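You operate a simulated robot arm through the tools that you are given. There is no shell and no other tool. Be economical: measure what you need, move in short steps, check, and stop when the job is done.

You run a simulated robot arm. Do the job below in one go: nothing can be reset, and whatever is moved stays where it is left.

TASK
Put the blue cord spool from the street end of the trestle bench on top of the coral picnic tumbler and the red cord spool on top of the toy wooden cake.

Only the result counts: the job must be done as asked and must still hold three seconds after the hand-in. Knocking over, shifting, dropping, spilling or breaking anything else fails it.

THE ROBOT
A 6-joint arm with a two-finger parallel gripper, fixed in place. Base frame: the origin is at the foot of the arm, x ahead of it, y to its left, z up; the work surface is at about z = 800. Readings come in mm, rad, newtons and seconds.
With the tool pointing down near the work surface it reaches from about 240 to 640 mm from the base axis. Its first joint turns from -1.152 to 1.152 rad. Payload 2.7 kg.
Tool frame: the origin (TCP) lies between the finger pads and is the grasp point; the fingertips stand 23 mm ahead of it; z points along the fingers, y is the line along which they close. Largest opening 94 mm; finger width 38, thickness 10; the body of the gripper, 54 by 96 mm, starts 39 mm behind the TCP.
Orientation is told as [roll, pitch, yaw] about the base's x, y, z axes, in that order, counted from this pose: with the fingers straight down and closing along the base's y, the tool's x points along the base's -x, its y along +y and its z along -z.

THE INTERFACE
- The arm moves only by the tool move_arm. Its argument "series" is a list of rows, each a list of 7 numbers: the shift along the tool's x, y, z in units of 300 mm (1.0 is 300 mm), then the turn, a rotation vector about the tool's x, y, z in units of 90 degrees (1.0 is 90 degrees), then the opening, from 0 (shut) to 1 (fully open). In form: [[x, y, z, wx, wy, wz, fingers], ...]. A call has 1 to 12 rows; each row is the pose to reach, as a shift and turn from the pose commanded when the call began, along the tool's axes at that moment. A call with a number of a shift or a turn outside -1 to 1 is refused whole. Each row takes 0.2 s and may step no farther than 50 mm and 0.15 rad from the row before; otherwise, or with a gripper value out of range, the whole call is refused. Where a pose cannot be reached the arm comes as near as it can. A force on the tool above 40 N (or 10 N above the force at the start of the call, whichever is more), or a blocked arm, ends the call early, and 0.2 s more pass. Each finger travels about 45 mm/s and halts on what it meets, pressing with about 36 N; the grip force reading is that of the motor and also rises with nothing between the fingers. The clock runs only during rows and for 0.2 s after the last one: add rows that repeat a pose to give the fingers time. The reply holds the time, the measured pose of the TCP, the force on the tool along the base axes, the opening and the grip force, in the units named above and with some noise.
- Cameras (640 x 400 px; columns grow to the right, rows downward): "scene" is fixed at [77.1, -431.9, 1405.7]; the picture's right is [0.78, -0.63, 0.00], its down [-0.34, -0.42, -0.84] and it looks along [0.53, 0.65, -0.54] (base axes); focal length 313 px, centre (320, 200). "wrist" rides on the gripper at [87, 16, -74] in the tool frame; the picture's right is [-0.18, 0.98, 0.00], its down [-0.58, -0.11, -0.81] and it looks along [-0.79, -0.15, 0.59] (tool axes); focal length 243 px, centre (320, 200). There is no depth. A picture from a camera that has moved, and an enlarged one, comes with that camera's place and axes in the base frame and with its lens.
- camera(camera): a new picture of that camera. No time passes.
- close_up(camera, box): a new picture of the part [left, top, right, bottom] of that camera's present view, enlarged. No time passes.
- hand_in(): hands the job in; it is judged then, once.

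Go step by step. Nothing tells you positions but the pictures and the camera data: compare them with the known pose of the tool, close in by small moves and look again before you grip or let go. The budget is 90 turns and 42 pictures, counting those below and the enlarged ones. Unless the task says otherwise, let go and move clear before handing in, and close with one line.

The tools are called by a JSON object that holds its "fn" and its "kwargs". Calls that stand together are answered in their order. move_arm: Moves the arm, as the interface text tells. Its arguments: {"type":"object","properties":{"series":{"type":"array","items":{"type":"array","items":{"type":"number"}}}},"required":["series"]} The other tools are called the same way: camera (camera) takes a picture; close_up (camera, box) takes an enlarged picture of a part of a camera's view; hand_in () hands the job in.

At the start:

```text
time_s: 0.0
eef_pos: [387.4, -10.0, 1105.5]
ee_rot: [0.001, 0.0, 0.003]
force: [-0.1, 0.2, -0.2]
gripper_width: 94.1
gripper_force: 0.1
```

scene: 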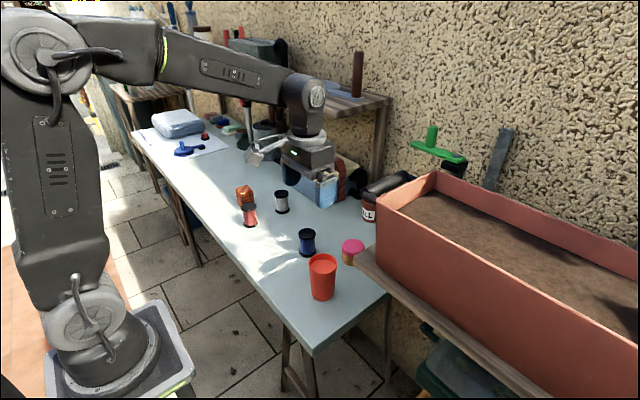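
wrist: 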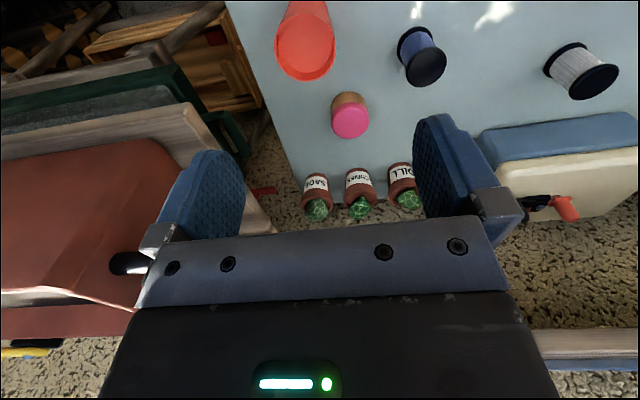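

I see a bench with blue, white and red spools, a coral tumbler and a small pink-topped cake. I'll enlarge the view to measure them.

{"fn": "close_up", "kwargs": {"camera": "scene", "box": [220, 170, 412, 310]}}

{"fn": "close_up", "kwargs": {"camera": "scene", "box": [130, 80, 290, 190]}}

```text
2.86 times, centred on (316, 240) of scene
camera zoom: at [77.1, -431.9, 1405.7], right [0.78, -0.63, 0.0], down [-0.34, -0.42, -0.84], along [0.53, 0.65, -0.54], focal length 893 px, centre (331, 86)
```

zoom: 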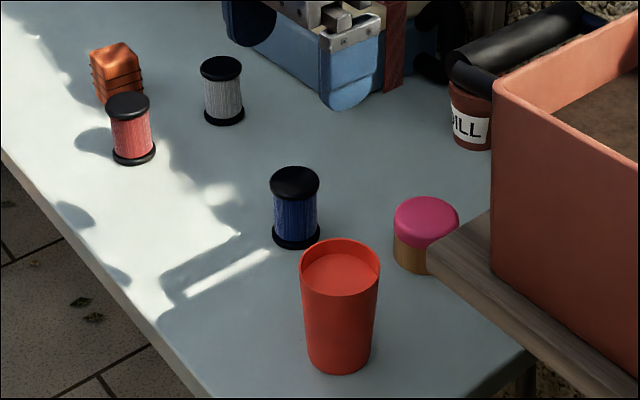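

```text
3.64 times, centred on (210, 135) of scene
camera zoom: at [77.1, -431.9, 1405.7], right [0.78, -0.63, 0.0], down [-0.34, -0.42, -0.84], along [0.53, 0.65, -0.54], focal length 1137 px, centre (720, 436)
```

zoom: 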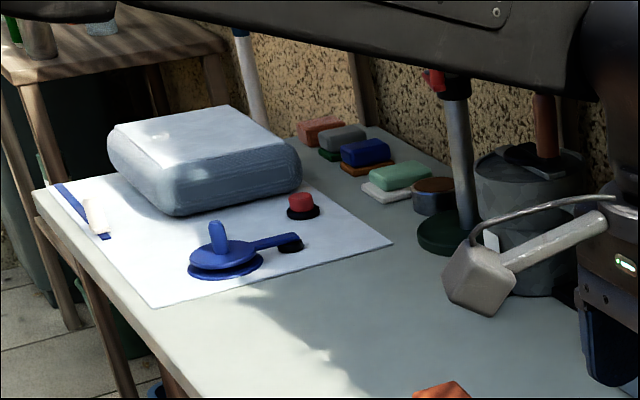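

I take blue spool ≈ (470,105), red ≈ (409,326), tumbler ≈ (407,-39, top 911), cake ≈ (550,3, top 856). I move over the blue spool and look with the wrist camera.

{"fn": "move_arm", "kwargs": {"series": [[-0.044, 0.096, 0.104, 0, 0, 0, 1], [-0.088, 0.192, 0.209, 0, 0, 0, 1], [-0.131, 0.287, 0.313, 0, 0, 0, 1], [-0.175, 0.383, 0.418, 0, 0, 0, 1], [-0.175, 0.383, 0.418, 0, 0, 0, 1]]}}

{"fn": "camera", "kwargs": {"camera": "wrist"}}

{"fn": "camera", "kwargs": {"camera": "scene"}}

```text
time_s: 1.2
eef_pos: [438.7, 105.6, 980.5]
ee_rot: [0.001, -0.002, 0.002]
force: [-0.7, -0.1, -1.0]
gripper_width: 93.8
gripper_force: 0.1
```

```text
37 pictures are left
camera wrist: at [352.4, 120.6, 1054.8], right [0.18, 0.98, 0.0], down [0.58, -0.11, 0.81], along [0.79, -0.15, -0.59], focal length 243 px, centre (320, 200)
```

wrist: 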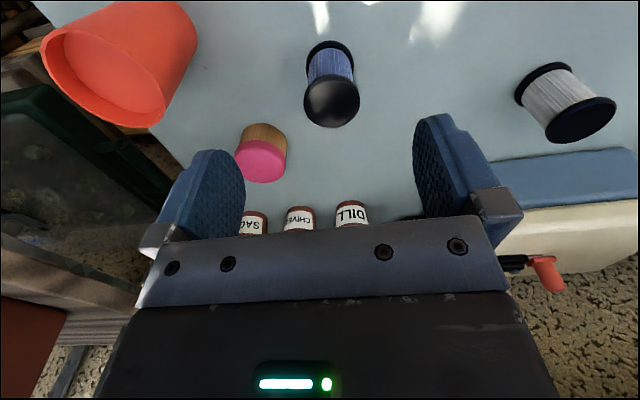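

```text
36 pictures are left
```

scene: 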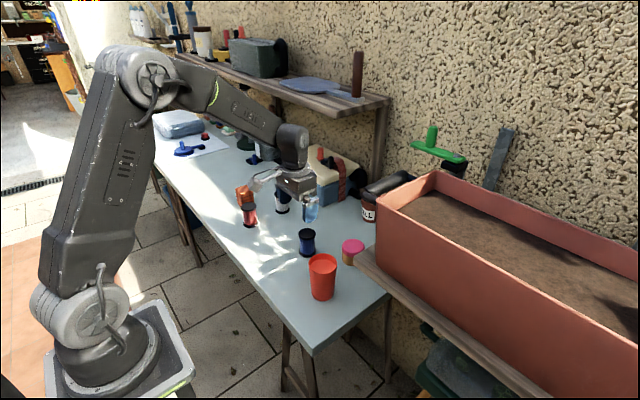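

The arm moved and uncovered something blue near (255,158); the road seems to lie at the far end, too. I need to look closer.

{"fn": "close_up", "kwargs": {"camera": "scene", "box": [210, 120, 306, 190]}}

{"fn": "close_up", "kwargs": {"camera": "scene", "box": [0, 0, 130, 200]}}

{"fn": "close_up", "kwargs": {"camera": "wrist", "box": [30, 0, 230, 140]}}

```text
5.71 times, centred on (258, 155) of scene
camera zoom: at [77.2, -431.8, 1405.7], right [0.78, -0.63, 0.0], down [-0.34, -0.42, -0.84], along [0.53, 0.65, -0.54], focal length 1786 px, centre (674, 457)
```

zoom: 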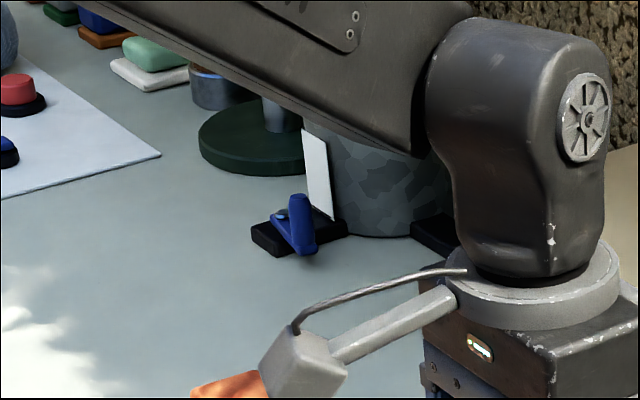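

```text
2.00 times, centred on (65, 100) of scene
camera zoom: at [77.2, -431.8, 1405.7], right [0.78, -0.63, 0.0], down [-0.34, -0.42, -0.84], along [0.53, 0.65, -0.54], focal length 625 px, centre (830, 400)
```

zoom: 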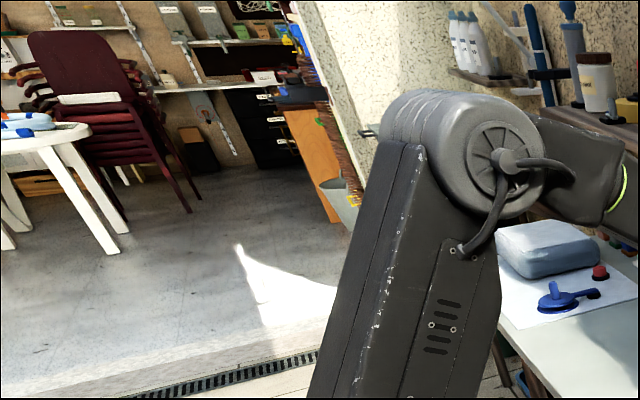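

```text
2.86 times, centred on (130, 70) of wrist
camera zoom: at [352.4, 120.6, 1054.8], right [0.18, 0.98, 0.0], down [0.58, -0.11, 0.81], along [0.79, -0.15, -0.59], focal length 693 px, centre (863, 571)
```

zoom: 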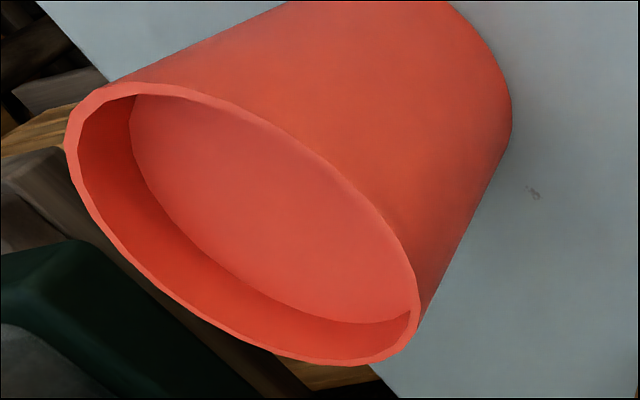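

The far end leads into a garage, so the near end is the street end, and the blue spool at about (468,107) is the one. The tumbler has a shallow recessed top. I lower toward the blue spool.

{"fn": "move_arm", "kwargs": {"series": [[-0.048, 0.003, 0.083, 0, 0, 0, 1], [-0.096, 0.006, 0.167, 0, 0, 0, 1], [-0.096, 0.006, 0.167, 0, 0, 0, 1]]}}

{"fn": "camera", "kwargs": {"camera": "wrist"}}

{"fn": "close_up", "kwargs": {"camera": "scene", "box": [270, 180, 366, 310]}}

```text
time_s: 2.0
eef_pos: [467.6, 108.6, 929.0]
ee_rot: [0.002, -0.002, 0.004]
force: [0.9, 0.2, 0.6]
gripper_width: 94.0
gripper_force: 0.1
```

```text
32 pictures are left
camera wrist: at [381.6, 122.4, 1002.9], right [0.18, 0.98, 0.0], down [0.58, -0.11, 0.81], along [0.79, -0.15, -0.59], focal length 243 px, centre (320, 200)
```

wrist: 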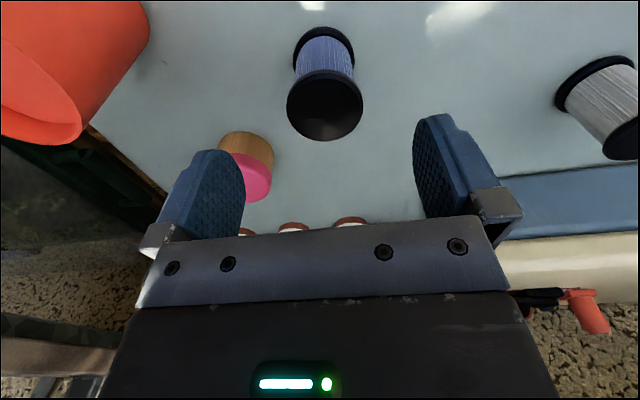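

```text
3.08 times, centred on (318, 245) of scene
camera zoom: at [77.1, -431.9, 1405.7], right [0.78, -0.63, 0.0], down [-0.34, -0.42, -0.84], along [0.53, 0.65, -0.54], focal length 962 px, centre (326, 62)
```

zoom: 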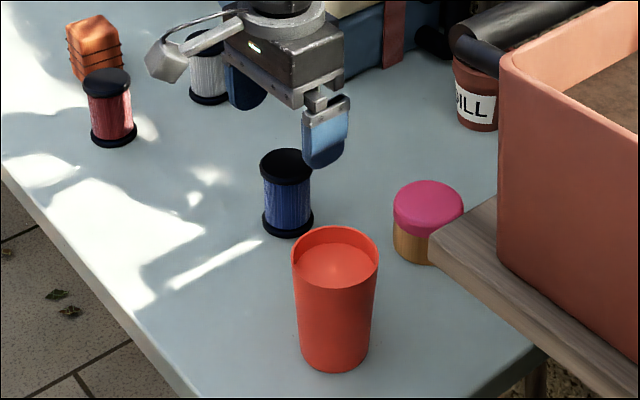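

The top disc centre is about (465.5,109), almost under the TCP. I go down to z≈845 and close.

{"fn": "move_arm", "kwargs": {"series": [[0.005, 0.001, 0.1, 0, 0, 0, 1], [0.005, 0.001, 0.2, 0, 0, 0, 1], [0.005, 0.001, 0.28, 0, 0, 0, 1], [0.005, 0.001, 0.28, 0, 0, 0, 1]]}}

{"fn": "camera", "kwargs": {"camera": "wrist"}}

```text
time_s: 3.0
eef_pos: [466.4, 108.7, 843.9]
ee_rot: [0.001, 0.0, 0.002]
force: [-0.3, 0.5, -0.5]
gripper_width: 93.9
gripper_force: 0.0
```

```text
30 pictures are left
camera wrist: at [380.5, 123.1, 918.1], right [0.18, 0.98, 0.0], down [0.58, -0.11, 0.81], along [0.79, -0.15, -0.59], focal length 243 px, centre (320, 200)
```

wrist: 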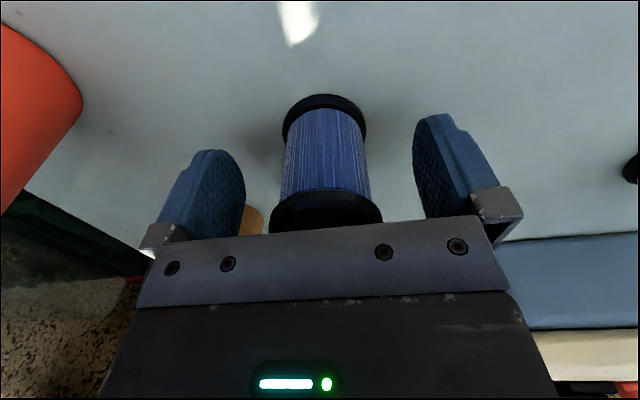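

The spool sits centred between the fingers. I close.

{"fn": "move_arm", "kwargs": {"series": [[0, 0, 0, 0, 0, 0, 0.3], [0, 0, 0, 0, 0, 0, 0.3], [0, 0, 0, 0, 0, 0, 0.3], [0, 0, 0, 0, 0, 0, 0.3], [0, 0, 0, 0, 0, 0, 0.3]]}}

```text
time_s: 4.2
eef_pos: [465.0, 108.8, 842.9]
ee_rot: [0.002, 0.001, 0.003]
force: [0.7, -0.8, 0.6]
gripper_width: 46.6
gripper_force: 36.3
```

Gripped at 46.6 mm. I lift straight up to z≈1000.

{"fn": "move_arm", "kwargs": {"series": [[0, 0, -0.06, 0, 0, 0, 0.3], [0, 0, -0.16, 0, 0, 0, 0.3], [0, 0, -0.28, 0, 0, 0, 0.3], [0, 0, -0.4, 0, 0, 0, 0.3], [0, 0, -0.52, 0, 0, 0, 0.3], [0, 0, -0.52, 0, 0, 0, 0.3]]}}

{"fn": "camera", "kwargs": {"camera": "wrist"}}

```text
time_s: 5.6
eef_pos: [464.7, 105.1, 1003.3]
ee_rot: [0.003, 0.0, 0.004]
force: [1.2, -0.5, -0.9]
gripper_width: 46.8
gripper_force: 36.3
```

```text
29 pictures are left
camera wrist: at [379.4, 120.5, 1077.8], right [0.18, 0.98, 0.0], down [0.58, -0.11, 0.81], along [0.79, -0.15, -0.59], focal length 243 px, centre (320, 200)
```

wrist: 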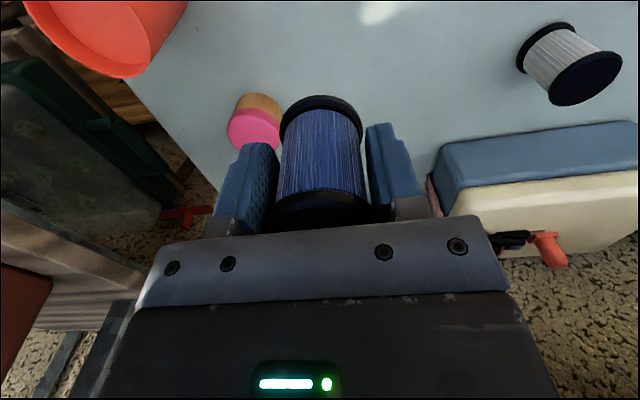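

The spool is held upright. I move to a spot where the wrist camera can see the tumbler rim clearly beside the held spool.

{"fn": "move_arm", "kwargs": {"series": [[0.083, -0.072, -0.047, 0, 0, 0, 0.3], [0.167, -0.144, -0.093, 0, 0, 0, 0.3], [0.25, -0.217, -0.14, 0, 0, 0, 0.3], [0.25, -0.217, -0.14, 0, 0, 0, 0.3]]}}

{"fn": "camera", "kwargs": {"camera": "wrist"}}

{"fn": "close_up", "kwargs": {"camera": "wrist", "box": [170, 10, 330, 150]}}

```text
time_s: 6.6
eef_pos: [389.7, 37.9, 1043.0]
ee_rot: [0.002, 0.001, 0.004]
force: [0.3, -1.1, -1.0]
gripper_width: 46.5
gripper_force: 36.0
```

```text
28 pictures are left
camera wrist: at [303.5, 54.0, 1118.2], right [0.18, 0.98, 0.0], down [0.58, -0.11, 0.81], along [0.79, -0.15, -0.59], focal length 243 px, centre (320, 200)
```

wrist: 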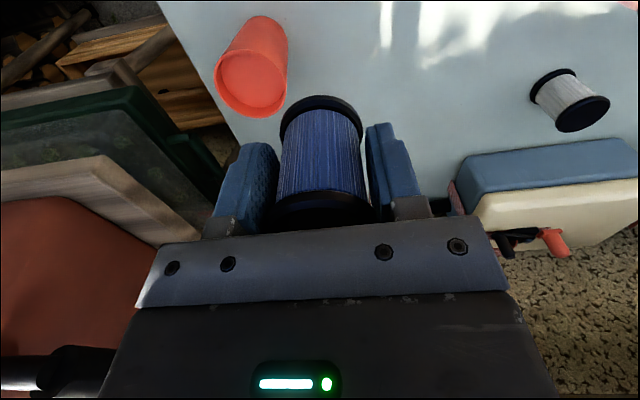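

```text
2.86 times, centred on (250, 80) of wrist
camera zoom: at [303.5, 54.0, 1118.2], right [0.18, 0.98, 0.0], down [0.58, -0.11, 0.81], along [0.79, -0.15, -0.59], focal length 693 px, centre (520, 543)
```

zoom: 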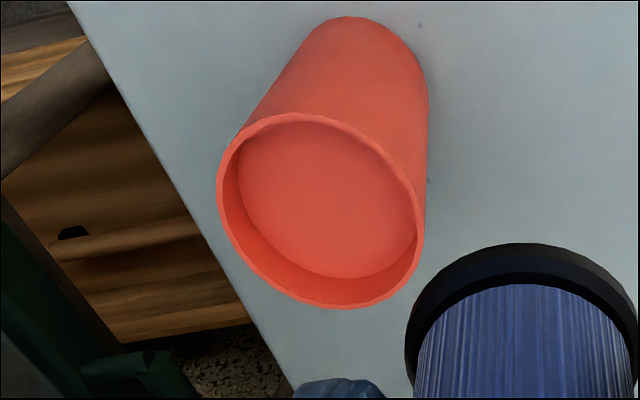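

The tumbler rim centre works out at about (409,-30), rim z≈904, with a recess about 13 mm deep and 58 mm wide; the spool sits 2–3 mm ahead of the TCP. I move above it.

{"fn": "move_arm", "kwargs": {"series": [[-0.019, -0.076, -0.0, 0, 0, 0, 0.3], [-0.038, -0.15, 0.0, 0, 0, 0, 0.3], [-0.058, -0.226, 0.07, 0, 0, 0, 0.3], [-0.058, -0.226, 0.167, 0, 0, 0, 0.3], [-0.058, -0.226, 0.2, 0, 0, 0, 0.3], [-0.058, -0.226, 0.2, 0, 0, 0, 0.3]]}}

{"fn": "camera", "kwargs": {"camera": "wrist"}}

{"fn": "close_up", "kwargs": {"camera": "scene", "box": [270, 180, 390, 310]}}

```text
time_s: 8.0
eef_pos: [408.1, -24.7, 982.5]
ee_rot: [0.002, 0.0, 0.002]
force: [-0.7, -0.4, -1.0]
gripper_width: 46.5
gripper_force: 35.8
```

```text
26 pictures are left
camera wrist: at [322.0, -10.2, 1057.9], right [0.18, 0.98, 0.0], down [0.58, -0.11, 0.81], along [0.79, -0.15, -0.59], focal length 243 px, centre (320, 200)
```

wrist: 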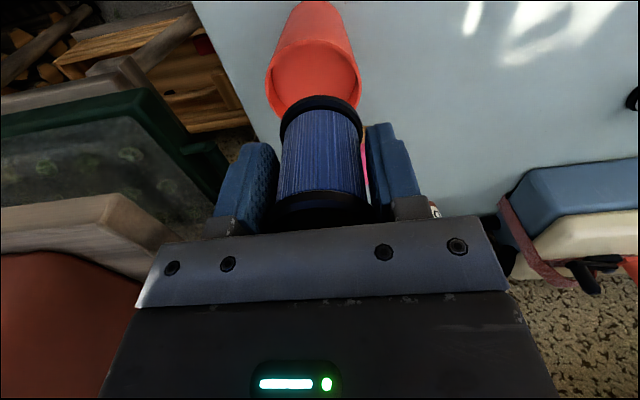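

```text
3.08 times, centred on (330, 245) of scene
camera zoom: at [77.1, -431.9, 1405.7], right [0.78, -0.63, 0.0], down [-0.34, -0.42, -0.84], along [0.53, 0.65, -0.54], focal length 962 px, centre (289, 62)
```

zoom: 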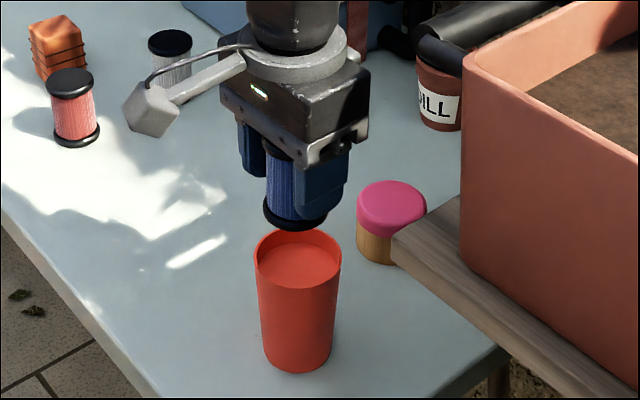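

Both views say the spool must shift about 4.4 mm in -y and under 1 mm in x. I correct, lower 22 mm, and look again.

{"fn": "move_arm", "kwargs": {"series": [[0.002, -0.0147, 0, 0, 0, 0, 0.3], [0.002, -0.0147, 0.04, 0, 0, 0, 0.3], [0.002, -0.0147, 0.073, 0, 0, 0, 0.3], [0.002, -0.0147, 0.073, 0, 0, 0, 0.3]]}}

{"fn": "camera", "kwargs": {"camera": "wrist"}}

{"fn": "close_up", "kwargs": {"camera": "scene", "box": [280, 200, 380, 310]}}

```text
time_s: 9.0
eef_pos: [408.1, -31.1, 961.3]
ee_rot: [0.002, 0.0, 0.005]
force: [0.8, -0.2, -0.4]
gripper_width: 46.6
gripper_force: 36.3
```

```text
24 pictures are left
camera wrist: at [322.2, -15.1, 1036.1], right [0.18, 0.98, 0.0], down [0.58, -0.11, 0.81], along [0.79, -0.15, -0.59], focal length 243 px, centre (320, 200)
```

wrist: 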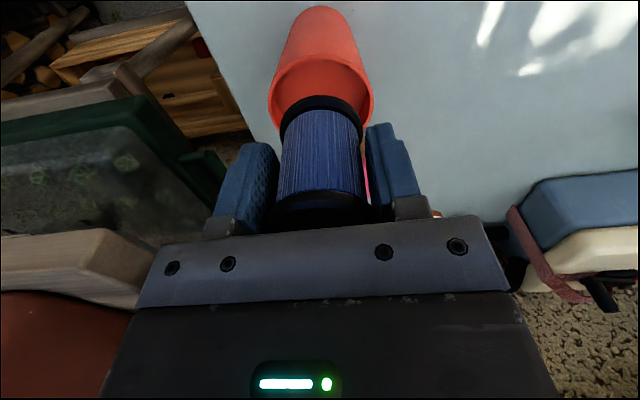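

```text
3.64 times, centred on (330, 255) of scene
camera zoom: at [77.1, -431.9, 1405.7], right [0.78, -0.63, 0.0], down [-0.34, -0.42, -0.84], along [0.53, 0.65, -0.54], focal length 1137 px, centre (284, 0)
```

zoom: 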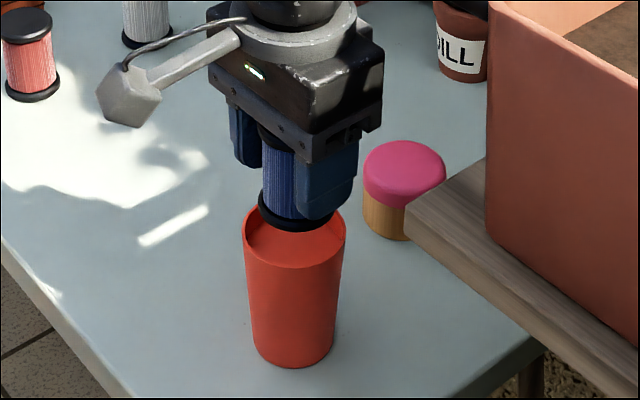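

Horizontal alignment is within about 1.5 mm in both views; the gap to the rim is about 15–20 mm. I trim x by 1 mm and lower toward the recess floor.

{"fn": "move_arm", "kwargs": {"series": [[0.004, 0, 0.03, 0, 0, 0, 0.3], [0.004, 0, 0.06, 0, 0, 0, 0.3], [0.004, 0, 0.08, 0, 0, 0, 0.3], [0.004, 0, 0.08, 0, 0, 0, 0.3]]}}

{"fn": "close_up", "kwargs": {"camera": "scene", "box": [290, 210, 370, 310]}}

{"fn": "close_up", "kwargs": {"camera": "wrist", "box": [230, 20, 410, 140]}}

```text
time_s: 10.0
eef_pos: [409.5, -29.5, 938.0]
ee_rot: [0.001, -0.01, 0.004]
force: [2.0, -1.1, 30.0]
gripper_width: 46.3
gripper_force: 35.8
```

```text
4.00 times, centred on (330, 260) of scene
camera zoom: at [76.8, -431.9, 1405.7], right [0.78, -0.63, 0.0], down [-0.34, -0.42, -0.84], along [0.53, 0.65, -0.54], focal length 1250 px, centre (280, -40)
```

zoom: 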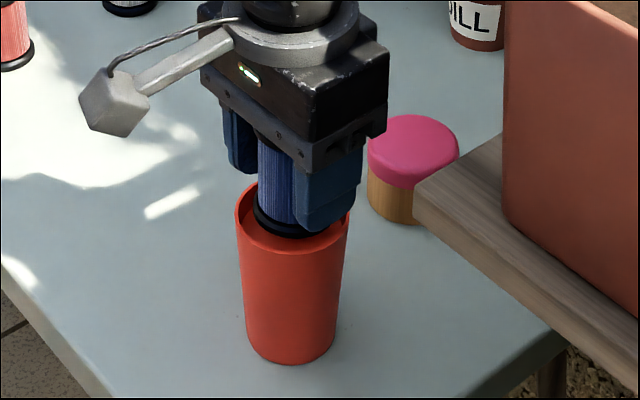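

```text
3.33 times, centred on (320, 80) of wrist
camera zoom: at [322.9, -14.9, 1012.7], right [0.18, 0.98, 0.0], down [0.57, -0.11, 0.81], along [0.8, -0.14, -0.58], focal length 809 px, centre (320, 600)
```

zoom: 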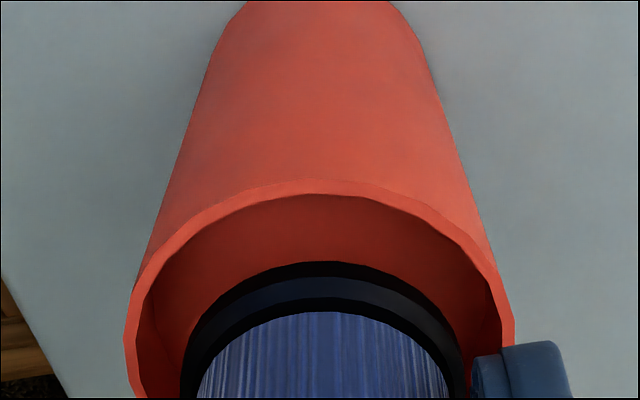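

Contact at z≈938 with 30 N; I need to know whether the spool touches the recess floor or the rim. I look closer.

{"fn": "close_up", "kwargs": {"camera": "scene", "box": [304, 225, 354, 265]}}

{"fn": "camera", "kwargs": {"camera": "wrist"}}

```text
10.00 times, centred on (329, 245) of scene
camera zoom: at [76.8, -431.9, 1405.7], right [0.78, -0.63, 0.0], down [-0.34, -0.42, -0.84], along [0.53, 0.65, -0.54], focal length 3126 px, centre (230, -250)
```

zoom: 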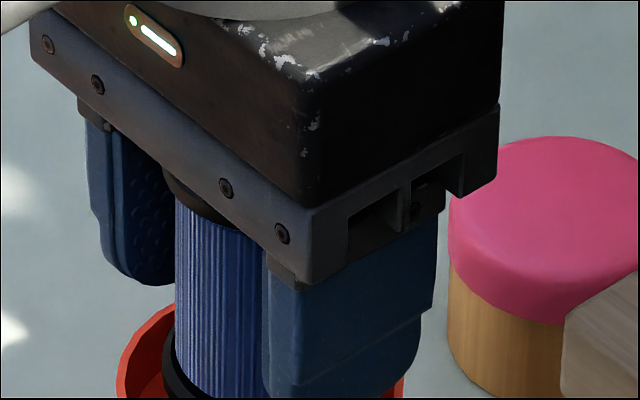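

```text
19 pictures are left
camera wrist: at [322.9, -14.9, 1012.7], right [0.18, 0.98, 0.0], down [0.57, -0.11, 0.81], along [0.8, -0.14, -0.58], focal length 243 px, centre (320, 200)
```

wrist: 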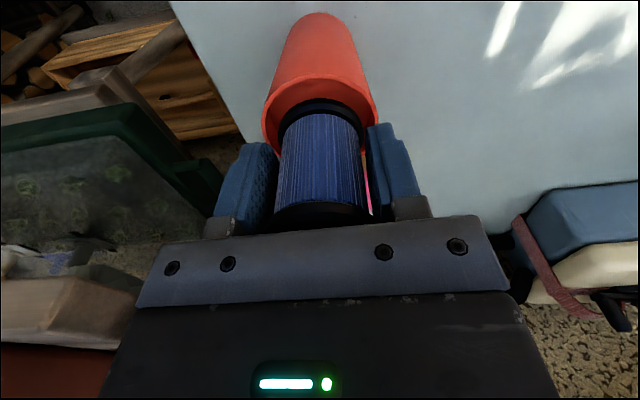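

{"fn": "close_up", "kwargs": {"camera": "scene", "box": [302, 246, 358, 281]}}

```text
11.43 times, centred on (330, 264) of scene
camera zoom: at [76.8, -431.9, 1405.7], right [0.78, -0.63, 0.0], down [-0.34, -0.42, -0.84], along [0.53, 0.65, -0.54], focal length 3573 px, centre (206, -526)
```

zoom: 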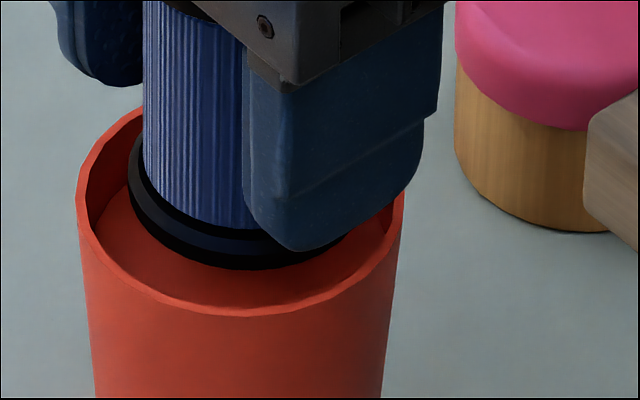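

The spool's bottom seems level with the rim rather than down on the recess floor, perhaps caught on the far edge (spool about 4 mm too far). I lift slightly, shift back and lower gently again.

{"fn": "move_arm", "kwargs": {"series": [[0, 0, -0.03, 0, 0, 0, 0.3], [0.0125, -0.004, -0.03, 0, 0, 0, 0.3], [0.0125, -0.004, -0.03, 0, 0, 0, 0.3]]}}

{"fn": "camera", "kwargs": {"camera": "wrist"}}

{"fn": "close_up", "kwargs": {"camera": "scene", "box": [294, 235, 358, 275]}}

```text
time_s: 10.8
eef_pos: [403.5, -31.7, 945.2]
ee_rot: [0.002, 0.002, 0.004]
force: [-0.3, 1.1, -0.8]
gripper_width: 46.5
gripper_force: 36.2
```

```text
17 pictures are left
camera wrist: at [317.2, -15.5, 1020.2], right [0.18, 0.98, 0.0], down [0.58, -0.11, 0.81], along [0.79, -0.15, -0.59], focal length 243 px, centre (320, 200)
```

wrist: 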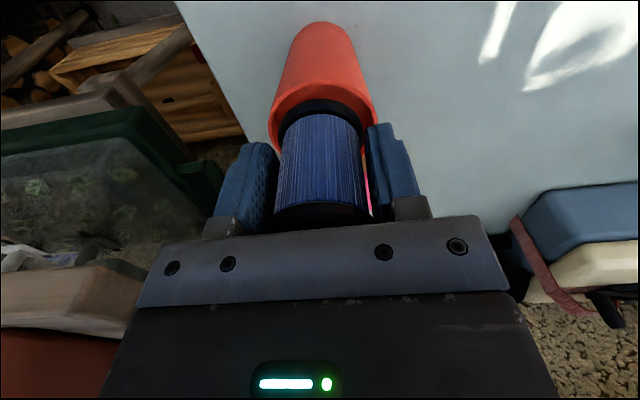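

```text
10.00 times, centred on (326, 255) of scene
camera zoom: at [77.1, -431.9, 1405.7], right [0.78, -0.63, 0.0], down [-0.34, -0.42, -0.84], along [0.53, 0.65, -0.54], focal length 3126 px, centre (260, -350)
```

zoom: 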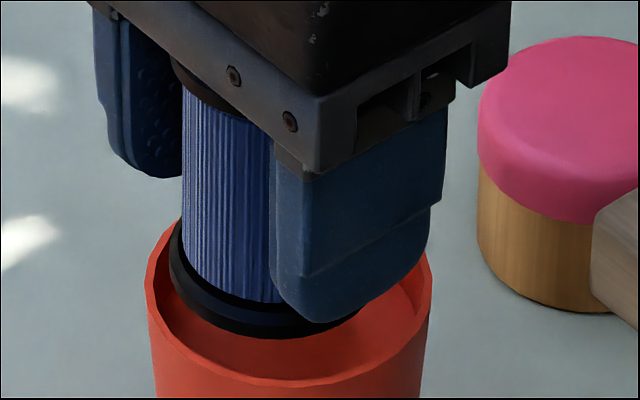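

Now the spool is about 4.7 mm too near in x, so the ideal spot lies in between. I shift +4.2 mm in x and lower in small steps to feel the contact height.

{"fn": "move_arm", "kwargs": {"series": [[-0.014, 0, 0, 0, 0, 0, 0.3], [-0.014, 0, 0.015, 0, 0, 0, 0.3], [-0.014, 0, 0.025, 0, 0, 0, 0.3], [-0.014, 0, 0.025, 0, 0, 0, 0.3]]}}

{"fn": "camera", "kwargs": {"camera": "wrist"}}

{"fn": "close_up", "kwargs": {"camera": "scene", "box": [294, 241, 358, 281]}}

```text
time_s: 11.8
eef_pos: [408.1, -31.9, 939.8]
ee_rot: [0.002, 0.0, 0.004]
force: [-0.3, -0.5, -0.6]
gripper_width: 46.3
gripper_force: 36.3
```

```text
15 pictures are left
camera wrist: at [321.5, -16.4, 1014.1], right [0.18, 0.98, 0.0], down [0.58, -0.11, 0.81], along [0.79, -0.15, -0.59], focal length 243 px, centre (320, 200)
```

wrist: 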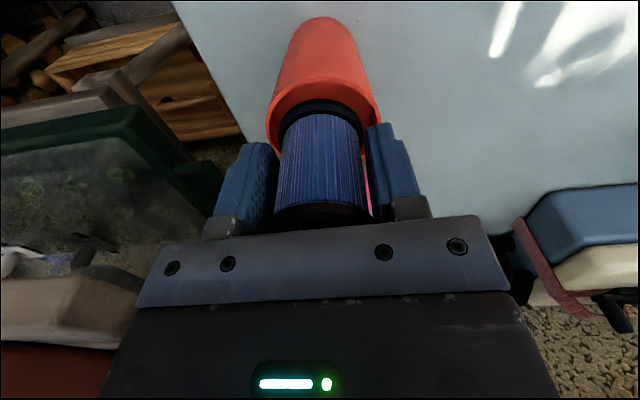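

```text
10.00 times, centred on (326, 261) of scene
camera zoom: at [77.1, -431.9, 1405.7], right [0.78, -0.63, 0.0], down [-0.34, -0.42, -0.84], along [0.53, 0.65, -0.54], focal length 3126 px, centre (260, -410)
```

zoom: 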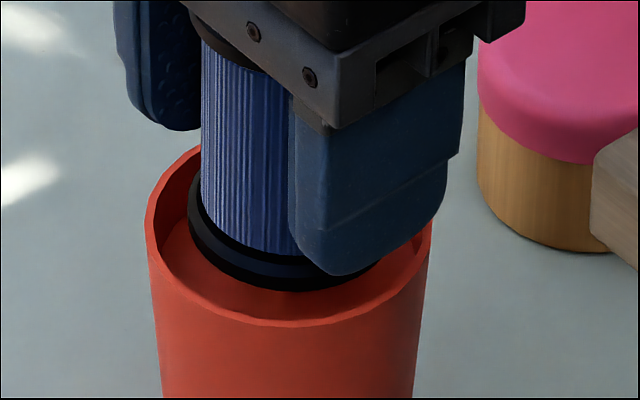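

Centred within about 1 mm in both views, bottom about 2 mm above rim level. I lower 5 mm more to feel for contact.

{"fn": "move_arm", "kwargs": {"series": [[0, 0, 0.006, 0, 0, 0, 0.3], [0, 0, 0.011, 0, 0, 0, 0.3], [0, 0, 0.0145, 0, 0, 0, 0.3], [0, 0, 0.0145, 0, 0, 0, 0.3]]}}

{"fn": "close_up", "kwargs": {"camera": "scene", "box": [294, 241, 358, 281]}}

```text
time_s: 12.8
eef_pos: [410.2, -32.3, 935.9]
ee_rot: [0.001, -0.006, 0.004]
force: [-1.7, -2.7, 26.9]
gripper_width: 46.4
gripper_force: 36.0
```

```text
10.00 times, centred on (326, 261) of scene
camera zoom: at [76.7, -431.9, 1405.7], right [0.78, -0.63, 0.0], down [-0.34, -0.42, -0.84], along [0.53, 0.65, -0.54], focal length 3126 px, centre (260, -410)
```

zoom: 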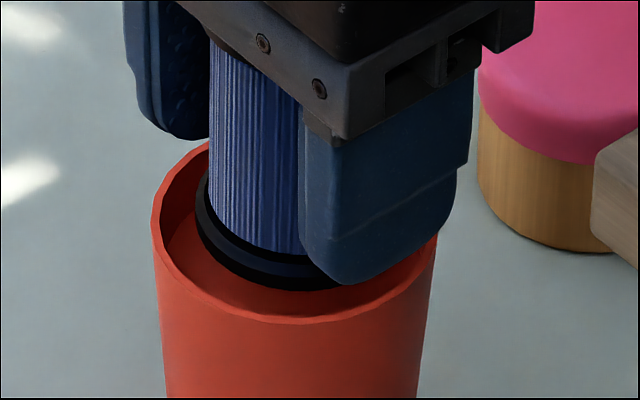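

Contact again at the same height while centred, so the tumbler's top surface evidently supports the spool at rim level. I relieve the pressing force before releasing.

{"fn": "move_arm", "kwargs": {"series": [[0, 0, -0.006, 0, 0, 0, 0.3], [0, 0, -0.006, 0, 0, 0, 0.3]]}}

{"fn": "camera", "kwargs": {"camera": "wrist"}}

```text
time_s: 13.4
eef_pos: [407.2, -31.6, 934.9]
ee_rot: [0.001, 0.0, 0.005]
force: [4.6, -0.4, 11.4]
gripper_width: 46.0
gripper_force: 36.0
```

```text
12 pictures are left
camera wrist: at [322.2, -16.7, 1010.6], right [0.18, 0.98, 0.0], down [0.58, -0.11, 0.81], along [0.79, -0.14, -0.59], focal length 243 px, centre (320, 200)
```

wrist: 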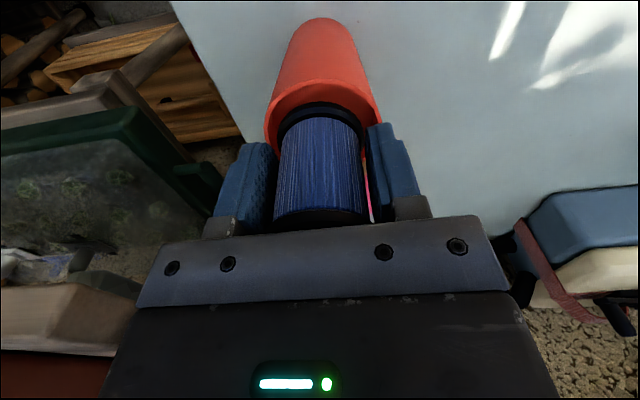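

The spool is centred on the tumbler and resting with light force. I open the fingers a little.

{"fn": "move_arm", "kwargs": {"series": [[0, 0, -0.003, 0, 0, 0, 0.46], [0, 0, -0.003, 0, 0, 0, 0.55], [0, 0, -0.003, 0, 0, 0, 0.7], [0, 0, -0.003, 0, 0, 0, 0.75], [0, 0, -0.003, 0, 0, 0, 0.75]]}}

{"fn": "close_up", "kwargs": {"camera": "scene", "box": [280, 220, 376, 310]}}

```text
time_s: 14.6
eef_pos: [408.0, -29.8, 936.9]
ee_rot: [0.002, 0.002, 0.004]
force: [0.0, 0.2, -0.6]
gripper_width: 70.6
gripper_force: 0.0
```

```text
4.44 times, centred on (328, 265) of scene
camera zoom: at [77.1, -431.9, 1405.7], right [0.78, -0.63, 0.0], down [-0.34, -0.42, -0.84], along [0.53, 0.65, -0.54], focal length 1389 px, centre (284, -89)
```

zoom: 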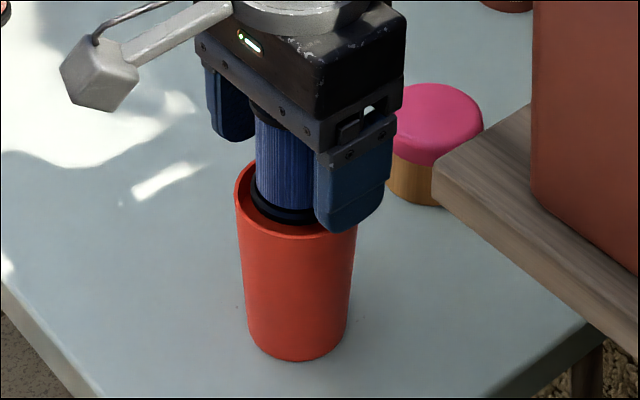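

The spool stands. I rise straight up to clear it.

{"fn": "move_arm", "kwargs": {"series": [[0, 0, -0.06, 0, 0, 0, 0.75], [0, 0, -0.16, 0, 0, 0, 0.75], [0, 0, -0.28, 0, 0, 0, 0.75], [0, 0, -0.4, 0, 0, 0, 0.75], [0, 0, -0.45, 0, 0, 0, 0.75]]}}

{"fn": "close_up", "kwargs": {"camera": "scene", "box": [270, 200, 370, 310]}}

```text
time_s: 15.8
eef_pos: [409.3, -32.4, 1072.6]
ee_rot: [0.0, -0.001, 0.004]
force: [-0.1, -0.1, -0.5]
gripper_width: 70.6
gripper_force: 0.0
```

```text
3.64 times, centred on (320, 255) of scene
camera zoom: at [77.1, -431.9, 1405.7], right [0.78, -0.63, 0.0], down [-0.34, -0.42, -0.84], along [0.53, 0.65, -0.54], focal length 1137 px, centre (320, 0)
```

zoom: 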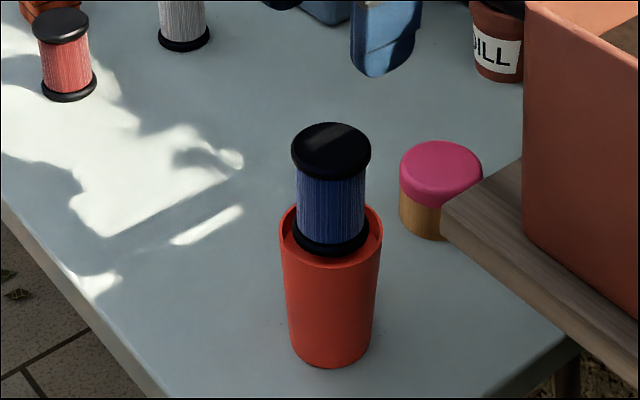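

Blue spool stands upright, centred on the tumbler. Next I travel toward the red spool at about (407,330).

{"fn": "move_arm", "kwargs": {"series": [[0, 0.15, 0, 0, 0, 0, 0.8], [0, 0.31, 0, 0, 0, 0, 0.9], [0, 0.47, 0, 0, 0, 0, 1], [0, 0.63, 0, 0, 0, 0, 1], [0.01, 0.78, 0, 0, 0, 0, 1], [0.02, 0.93, 0, 0, 0, 0, 1], [0.04, 0.99, 0.1, 0, 0, 0, 1], [0.05, 1.0, 0.2, 0, 0, 0, 1], [0.05, 1.0, 0.27, 0, 0, 0, 1], [0.05, 1.0, 0.27, 0, 0, 0, 1]]}}

{"fn": "camera", "kwargs": {"camera": "wrist"}}

```text
time_s: 18.0
eef_pos: [391.2, 266.2, 991.3]
ee_rot: [0.0, -0.001, 0.003]
force: [-0.5, 0.2, -1.0]
gripper_width: 94.0
gripper_force: 0.1
```

```text
9 pictures are left
camera wrist: at [305.6, 281.4, 1066.0], right [0.18, 0.98, 0.0], down [0.58, -0.11, 0.81], along [0.79, -0.15, -0.59], focal length 243 px, centre (320, 200)
```

wrist: 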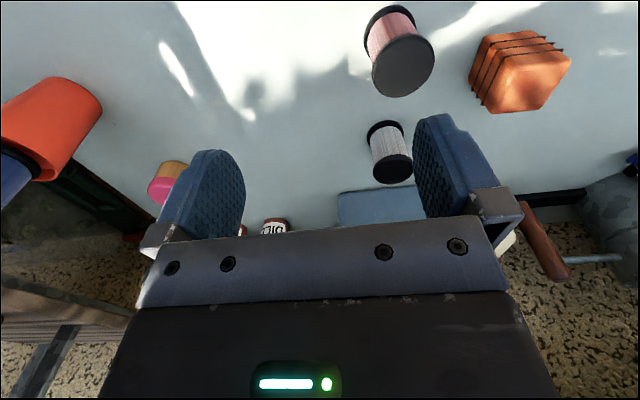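

The red spool is at about (408,327). I move above it and check.

{"fn": "move_arm", "kwargs": {"series": [[-0.03, 0.1, 0.0, 0, 0, 0, 1], [-0.053, 0.203, 0.06, 0, 0, 0, 1], [-0.053, 0.203, 0.18, 0, 0, 0, 1], [-0.053, 0.203, 0.18, 0, 0, 0, 1]]}}

{"fn": "camera", "kwargs": {"camera": "wrist"}}

```text
time_s: 19.0
eef_pos: [408.0, 328.3, 937.8]
ee_rot: [0.003, -0.001, 0.003]
force: [0.8, 0.1, -0.2]
gripper_width: 94.0
gripper_force: 0.1
```

```text
8 pictures are left
camera wrist: at [321.4, 344.0, 1013.5], right [0.18, 0.98, 0.0], down [0.58, -0.11, 0.81], along [0.79, -0.15, -0.59], focal length 243 px, centre (320, 200)
```

wrist: 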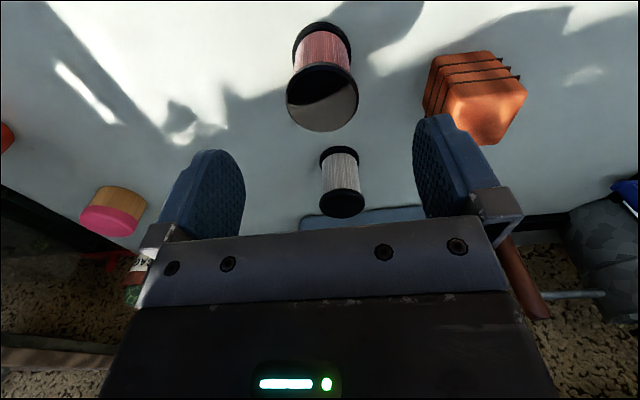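

Aligned within about 1 mm. I narrow the opening a little to stay clear of the orange block, descend to z≈845 and close.

{"fn": "move_arm", "kwargs": {"series": [[-0.003, 0.001, 0.06, 0, 0, 0, 0.83], [-0.003, 0.001, 0.16, 0, 0, 0, 0.83], [-0.003, 0.001, 0.26, 0, 0, 0, 0.83], [-0.003, 0.001, 0.31, 0, 0, 0, 0.83], [-0.003, 0.001, 0.31, 0, 0, 0, 0.83], [-0.003, 0.001, 0.31, 0, 0, 0, 0.3], [-0.003, 0.001, 0.31, 0, 0, 0, 0.3], [-0.003, 0.001, 0.31, 0, 0, 0, 0.3], [-0.003, 0.001, 0.31, 0, 0, 0, 0.3]]}}

```text
time_s: 21.0
eef_pos: [407.8, 328.7, 843.5]
ee_rot: [0.002, 0.0, 0.002]
force: [0.3, -0.5, -1.1]
gripper_width: 46.2
gripper_force: 36.2
```

Red spool gripped. I lift it and carry it to a spot from where the cake is visible beside it.

{"fn": "move_arm", "kwargs": {"series": [[0, 0, -0.06, 0, 0, 0, 0.3], [0, 0, -0.2, 0, 0, 0, 0.3], [0, 0, -0.35, 0, 0, 0, 0.3], [0, 0, -0.48, 0, 0, 0, 0.3], [0, 0, -0.53, 0, 0, 0, 0.3], [-0.04, -0.12, -0.53, 0, 0, 0, 0.3], [-0.09, -0.26, -0.53, 0, 0, 0, 0.3], [-0.14, -0.4, -0.53, 0, 0, 0, 0.3], [-0.19, -0.54, -0.53, 0, 0, 0, 0.3], [-0.24, -0.68, -0.53, 0, 0, 0, 0.3], [-0.273, -0.777, -0.53, 0, 0, 0, 0.3], [-0.273, -0.777, -0.53, 0, 0, 0, 0.3]]}}

{"fn": "camera", "kwargs": {"camera": "wrist"}}

```text
time_s: 23.6
eef_pos: [492.3, 95.7, 999.0]
ee_rot: [0.001, -0.001, 0.002]
force: [-0.1, -0.8, 0.0]
gripper_width: 46.4
gripper_force: 36.8
```

```text
7 pictures are left
camera wrist: at [406.1, 111.5, 1074.4], right [0.18, 0.98, 0.0], down [0.58, -0.11, 0.81], along [0.79, -0.14, -0.59], focal length 243 px, centre (320, 200)
```

wrist: 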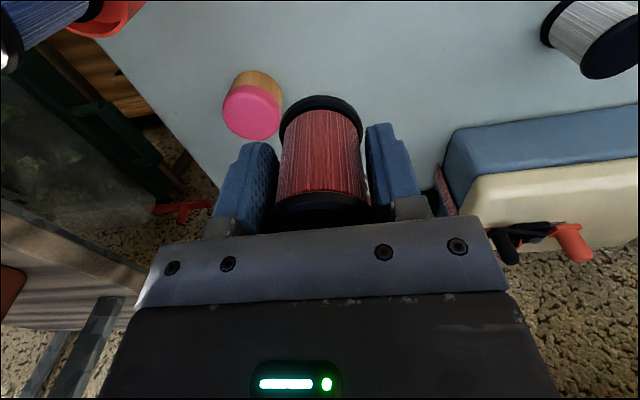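

Cake top centre estimates cluster around (542,10), z≈850. I carry the spool above it at a safe height, then check from both cameras.

{"fn": "move_arm", "kwargs": {"series": [[-0.08, -0.14, 0, 0, 0, 0, 0.3], [-0.163, -0.286, 0, 0, 0, 0, 0.3], [-0.163, -0.286, 0.1, 0, 0, 0, 0.3], [-0.163, -0.286, 0.2, 0, 0, 0, 0.3], [-0.163, -0.286, 0.27, 0, 0, 0, 0.3], [-0.163, -0.286, 0.27, 0, 0, 0, 0.3]]}}

{"fn": "camera", "kwargs": {"camera": "wrist"}}

{"fn": "close_up", "kwargs": {"camera": "scene", "box": [320, 205, 384, 275]}}

```text
refused: row 2 steps farther than a row can; nothing moved
```

```text
6 pictures are left
camera wrist: at [406.1, 111.5, 1074.4], right [0.18, 0.98, 0.0], down [0.58, -0.11, 0.81], along [0.79, -0.14, -0.59], focal length 243 px, centre (320, 200)
```

wrist: 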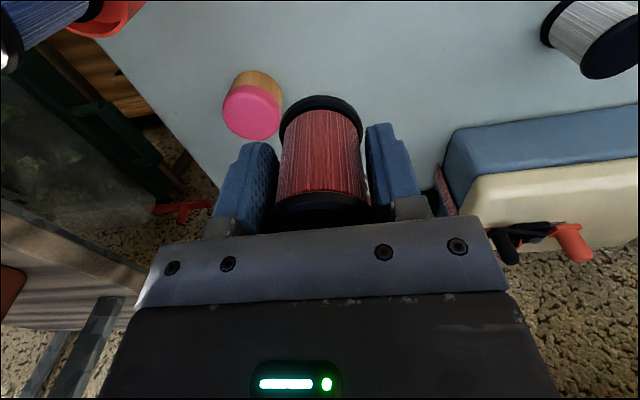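

```text
5.71 times, centred on (352, 240) of scene
camera zoom: at [77.1, -431.9, 1405.7], right [0.78, -0.63, 0.0], down [-0.34, -0.42, -0.84], along [0.53, 0.65, -0.54], focal length 1786 px, centre (137, -29)
```

zoom: 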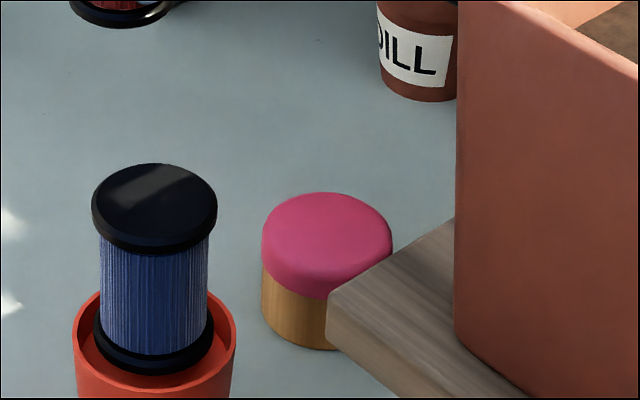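

The call was refused for a too-long step; I repeat it with shorter steps.

{"fn": "move_arm", "kwargs": {"series": [[-0.054, -0.095, 0, 0, 0, 0, 0.3], [-0.109, -0.19, 0, 0, 0, 0, 0.3], [-0.163, -0.286, 0, 0, 0, 0, 0.3], [-0.163, -0.286, 0.1, 0, 0, 0, 0.3], [-0.163, -0.286, 0.2, 0, 0, 0, 0.3], [-0.163, -0.286, 0.26, 0, 0, 0, 0.3], [-0.163, -0.286, 0.26, 0, 0, 0, 0.3]]}}

```text
time_s: 25.2
eef_pos: [543.0, 14.7, 925.2]
ee_rot: [0.001, -0.003, 0.004]
force: [-0.2, -0.1, -0.2]
gripper_width: 46.0
gripper_force: 36.0
```

{"fn": "camera", "kwargs": {"camera": "wrist"}}

{"fn": "close_up", "kwargs": {"camera": "scene", "box": [310, 195, 390, 275]}}

```text
4 pictures are left
camera wrist: at [456.9, 29.4, 1000.5], right [0.18, 0.98, 0.0], down [0.58, -0.11, 0.81], along [0.79, -0.15, -0.59], focal length 243 px, centre (320, 200)
```

wrist: 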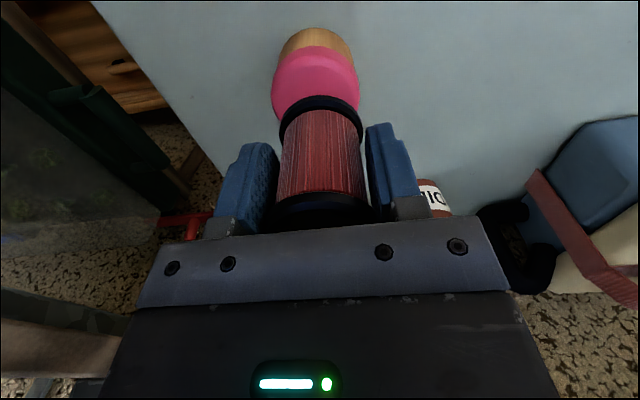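

```text
5.00 times, centred on (350, 235) of scene
camera zoom: at [77.2, -431.9, 1405.7], right [0.78, -0.63, 0.0], down [-0.34, -0.42, -0.84], along [0.53, 0.65, -0.54], focal length 1563 px, centre (170, 25)
```

zoom: 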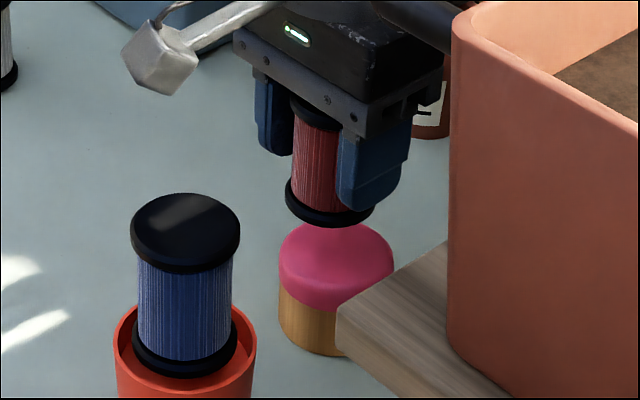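

The spool needs to shift about +3.8 mm in x and −3.5 mm in y, and hovers roughly 35–39 mm above the cake. I shift and lower 25 mm, then check.

{"fn": "move_arm", "kwargs": {"series": [[-0.0127, -0.0117, 0, 0, 0, 0, 0.3], [-0.0127, -0.0117, 0.04, 0, 0, 0, 0.3], [-0.0127, -0.0117, 0.083, 0, 0, 0, 0.3], [-0.0127, -0.0117, 0.083, 0, 0, 0, 0.3]]}}

{"fn": "close_up", "kwargs": {"camera": "scene", "box": [320, 205, 384, 275]}}

{"fn": "camera", "kwargs": {"camera": "wrist"}}

```text
time_s: 26.2
eef_pos: [545.6, 9.2, 900.0]
ee_rot: [0.001, 0.001, 0.004]
force: [0.6, -0.2, -0.7]
gripper_width: 46.6
gripper_force: 35.8
```

```text
5.71 times, centred on (352, 240) of scene
camera zoom: at [77.2, -431.9, 1405.7], right [0.78, -0.63, 0.0], down [-0.34, -0.42, -0.84], along [0.53, 0.65, -0.54], focal length 1786 px, centre (137, -29)
```

zoom: 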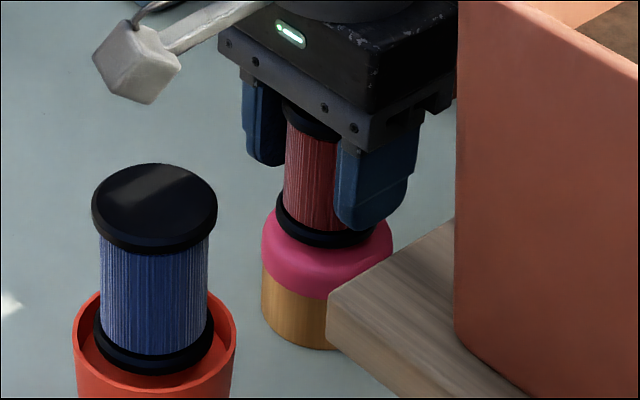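

```text
1 pictures are left
camera wrist: at [459.2, 25.3, 975.6], right [0.18, 0.98, 0.0], down [0.58, -0.11, 0.81], along [0.79, -0.15, -0.59], focal length 243 px, centre (320, 200)
```

wrist: 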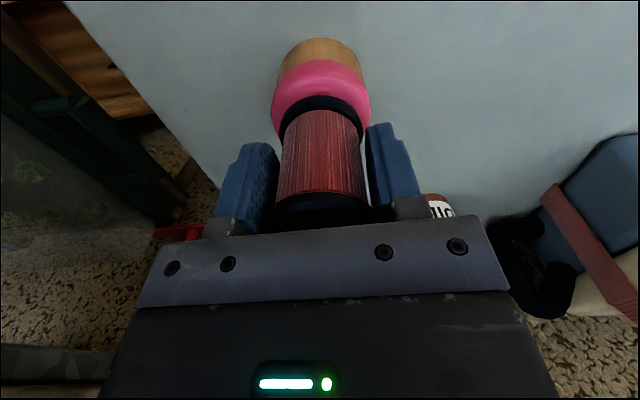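

Well centred in both views; about 15 mm gap. I lower 11 mm, then feel for contact.

{"fn": "move_arm", "kwargs": {"series": [[0, 0, 0.02, 0, 0, 0, 0.3], [0, 0, 0.037, 0, 0, 0, 0.3], [0, 0, 0.037, 0, 0, 0, 0.3]]}}

```text
time_s: 27.0
eef_pos: [546.5, 8.8, 892.6]
ee_rot: [0.001, -0.011, 0.005]
force: [-2.0, 2.5, 28.0]
gripper_width: 46.2
gripper_force: 35.9
```

Contact already, at 28 N. I back off a couple of millimetres to relieve the force.

{"fn": "move_arm", "kwargs": {"series": [[0, 0, -0.008, 0, 0, 0, 0.3], [0, 0, -0.008, 0, 0, 0, 0.3]]}}

```text
time_s: 27.6
eef_pos: [545.9, 8.8, 891.8]
ee_rot: [0.001, -0.001, 0.004]
force: [5.7, 2.2, 14.2]
gripper_width: 46.2
gripper_force: 36.4
```

Still lightly pressed (14 N). I relieve 1 mm more and open gently.

{"fn": "move_arm", "kwargs": {"series": [[0, 0, -0.004, 0, 0, 0, 0.3], [0, 0, -0.004, 0, 0, 0, 0.47], [0, 0, -0.004, 0, 0, 0, 0.55], [0, 0, -0.004, 0, 0, 0, 0.7], [0, 0, -0.004, 0, 0, 0, 0.78], [0, 0, -0.004, 0, 0, 0, 0.78]]}}

```text
time_s: 29.0
eef_pos: [544.0, 9.2, 893.4]
ee_rot: [0.002, 0.001, 0.004]
force: [0.9, 0.5, 0.6]
gripper_width: 73.2
gripper_force: 0.0
```

Released with no force. I rise straight up.

{"fn": "move_arm", "kwargs": {"series": [[0, 0, -0.05, 0, 0, 0, 0.78], [0, 0, -0.15, 0, 0, 0, 0.78], [0, 0, -0.28, 0, 0, 0, 0.78], [0, 0, -0.4, 0, 0, 0, 0.78], [0, 0, -0.52, 0, 0, 0, 0.78], [0, 0, -0.52, 0, 0, 0, 0.78]]}}

{"fn": "camera", "kwargs": {"camera": "scene"}}

```text
time_s: 30.4
eef_pos: [544.8, 4.0, 1048.0]
ee_rot: [0.0, 0.0, 0.003]
force: [0.1, -0.7, 0.5]
gripper_width: 73.1
gripper_force: 0.2
```

```text
0 pictures are left
```

scene: 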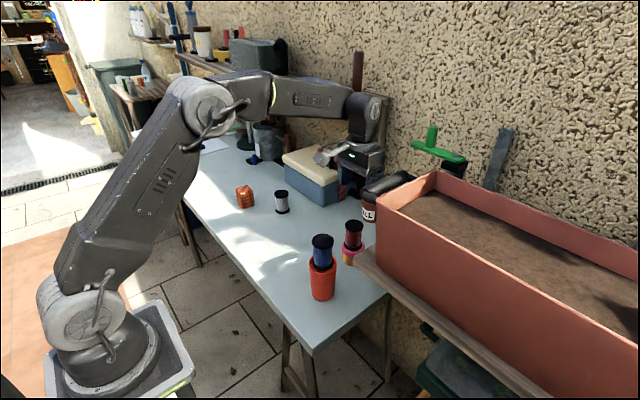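

Both spools stand upright on their targets and the gripper is clear of them, so I hand in.

{"fn": "hand_in", "kwargs": {}}

```text
The job is handed in.
```

The blue spool is standing on the coral tumbler and the red spool on the toy cake. Both were upright in the last picture before I handed in, with the gripper clear.
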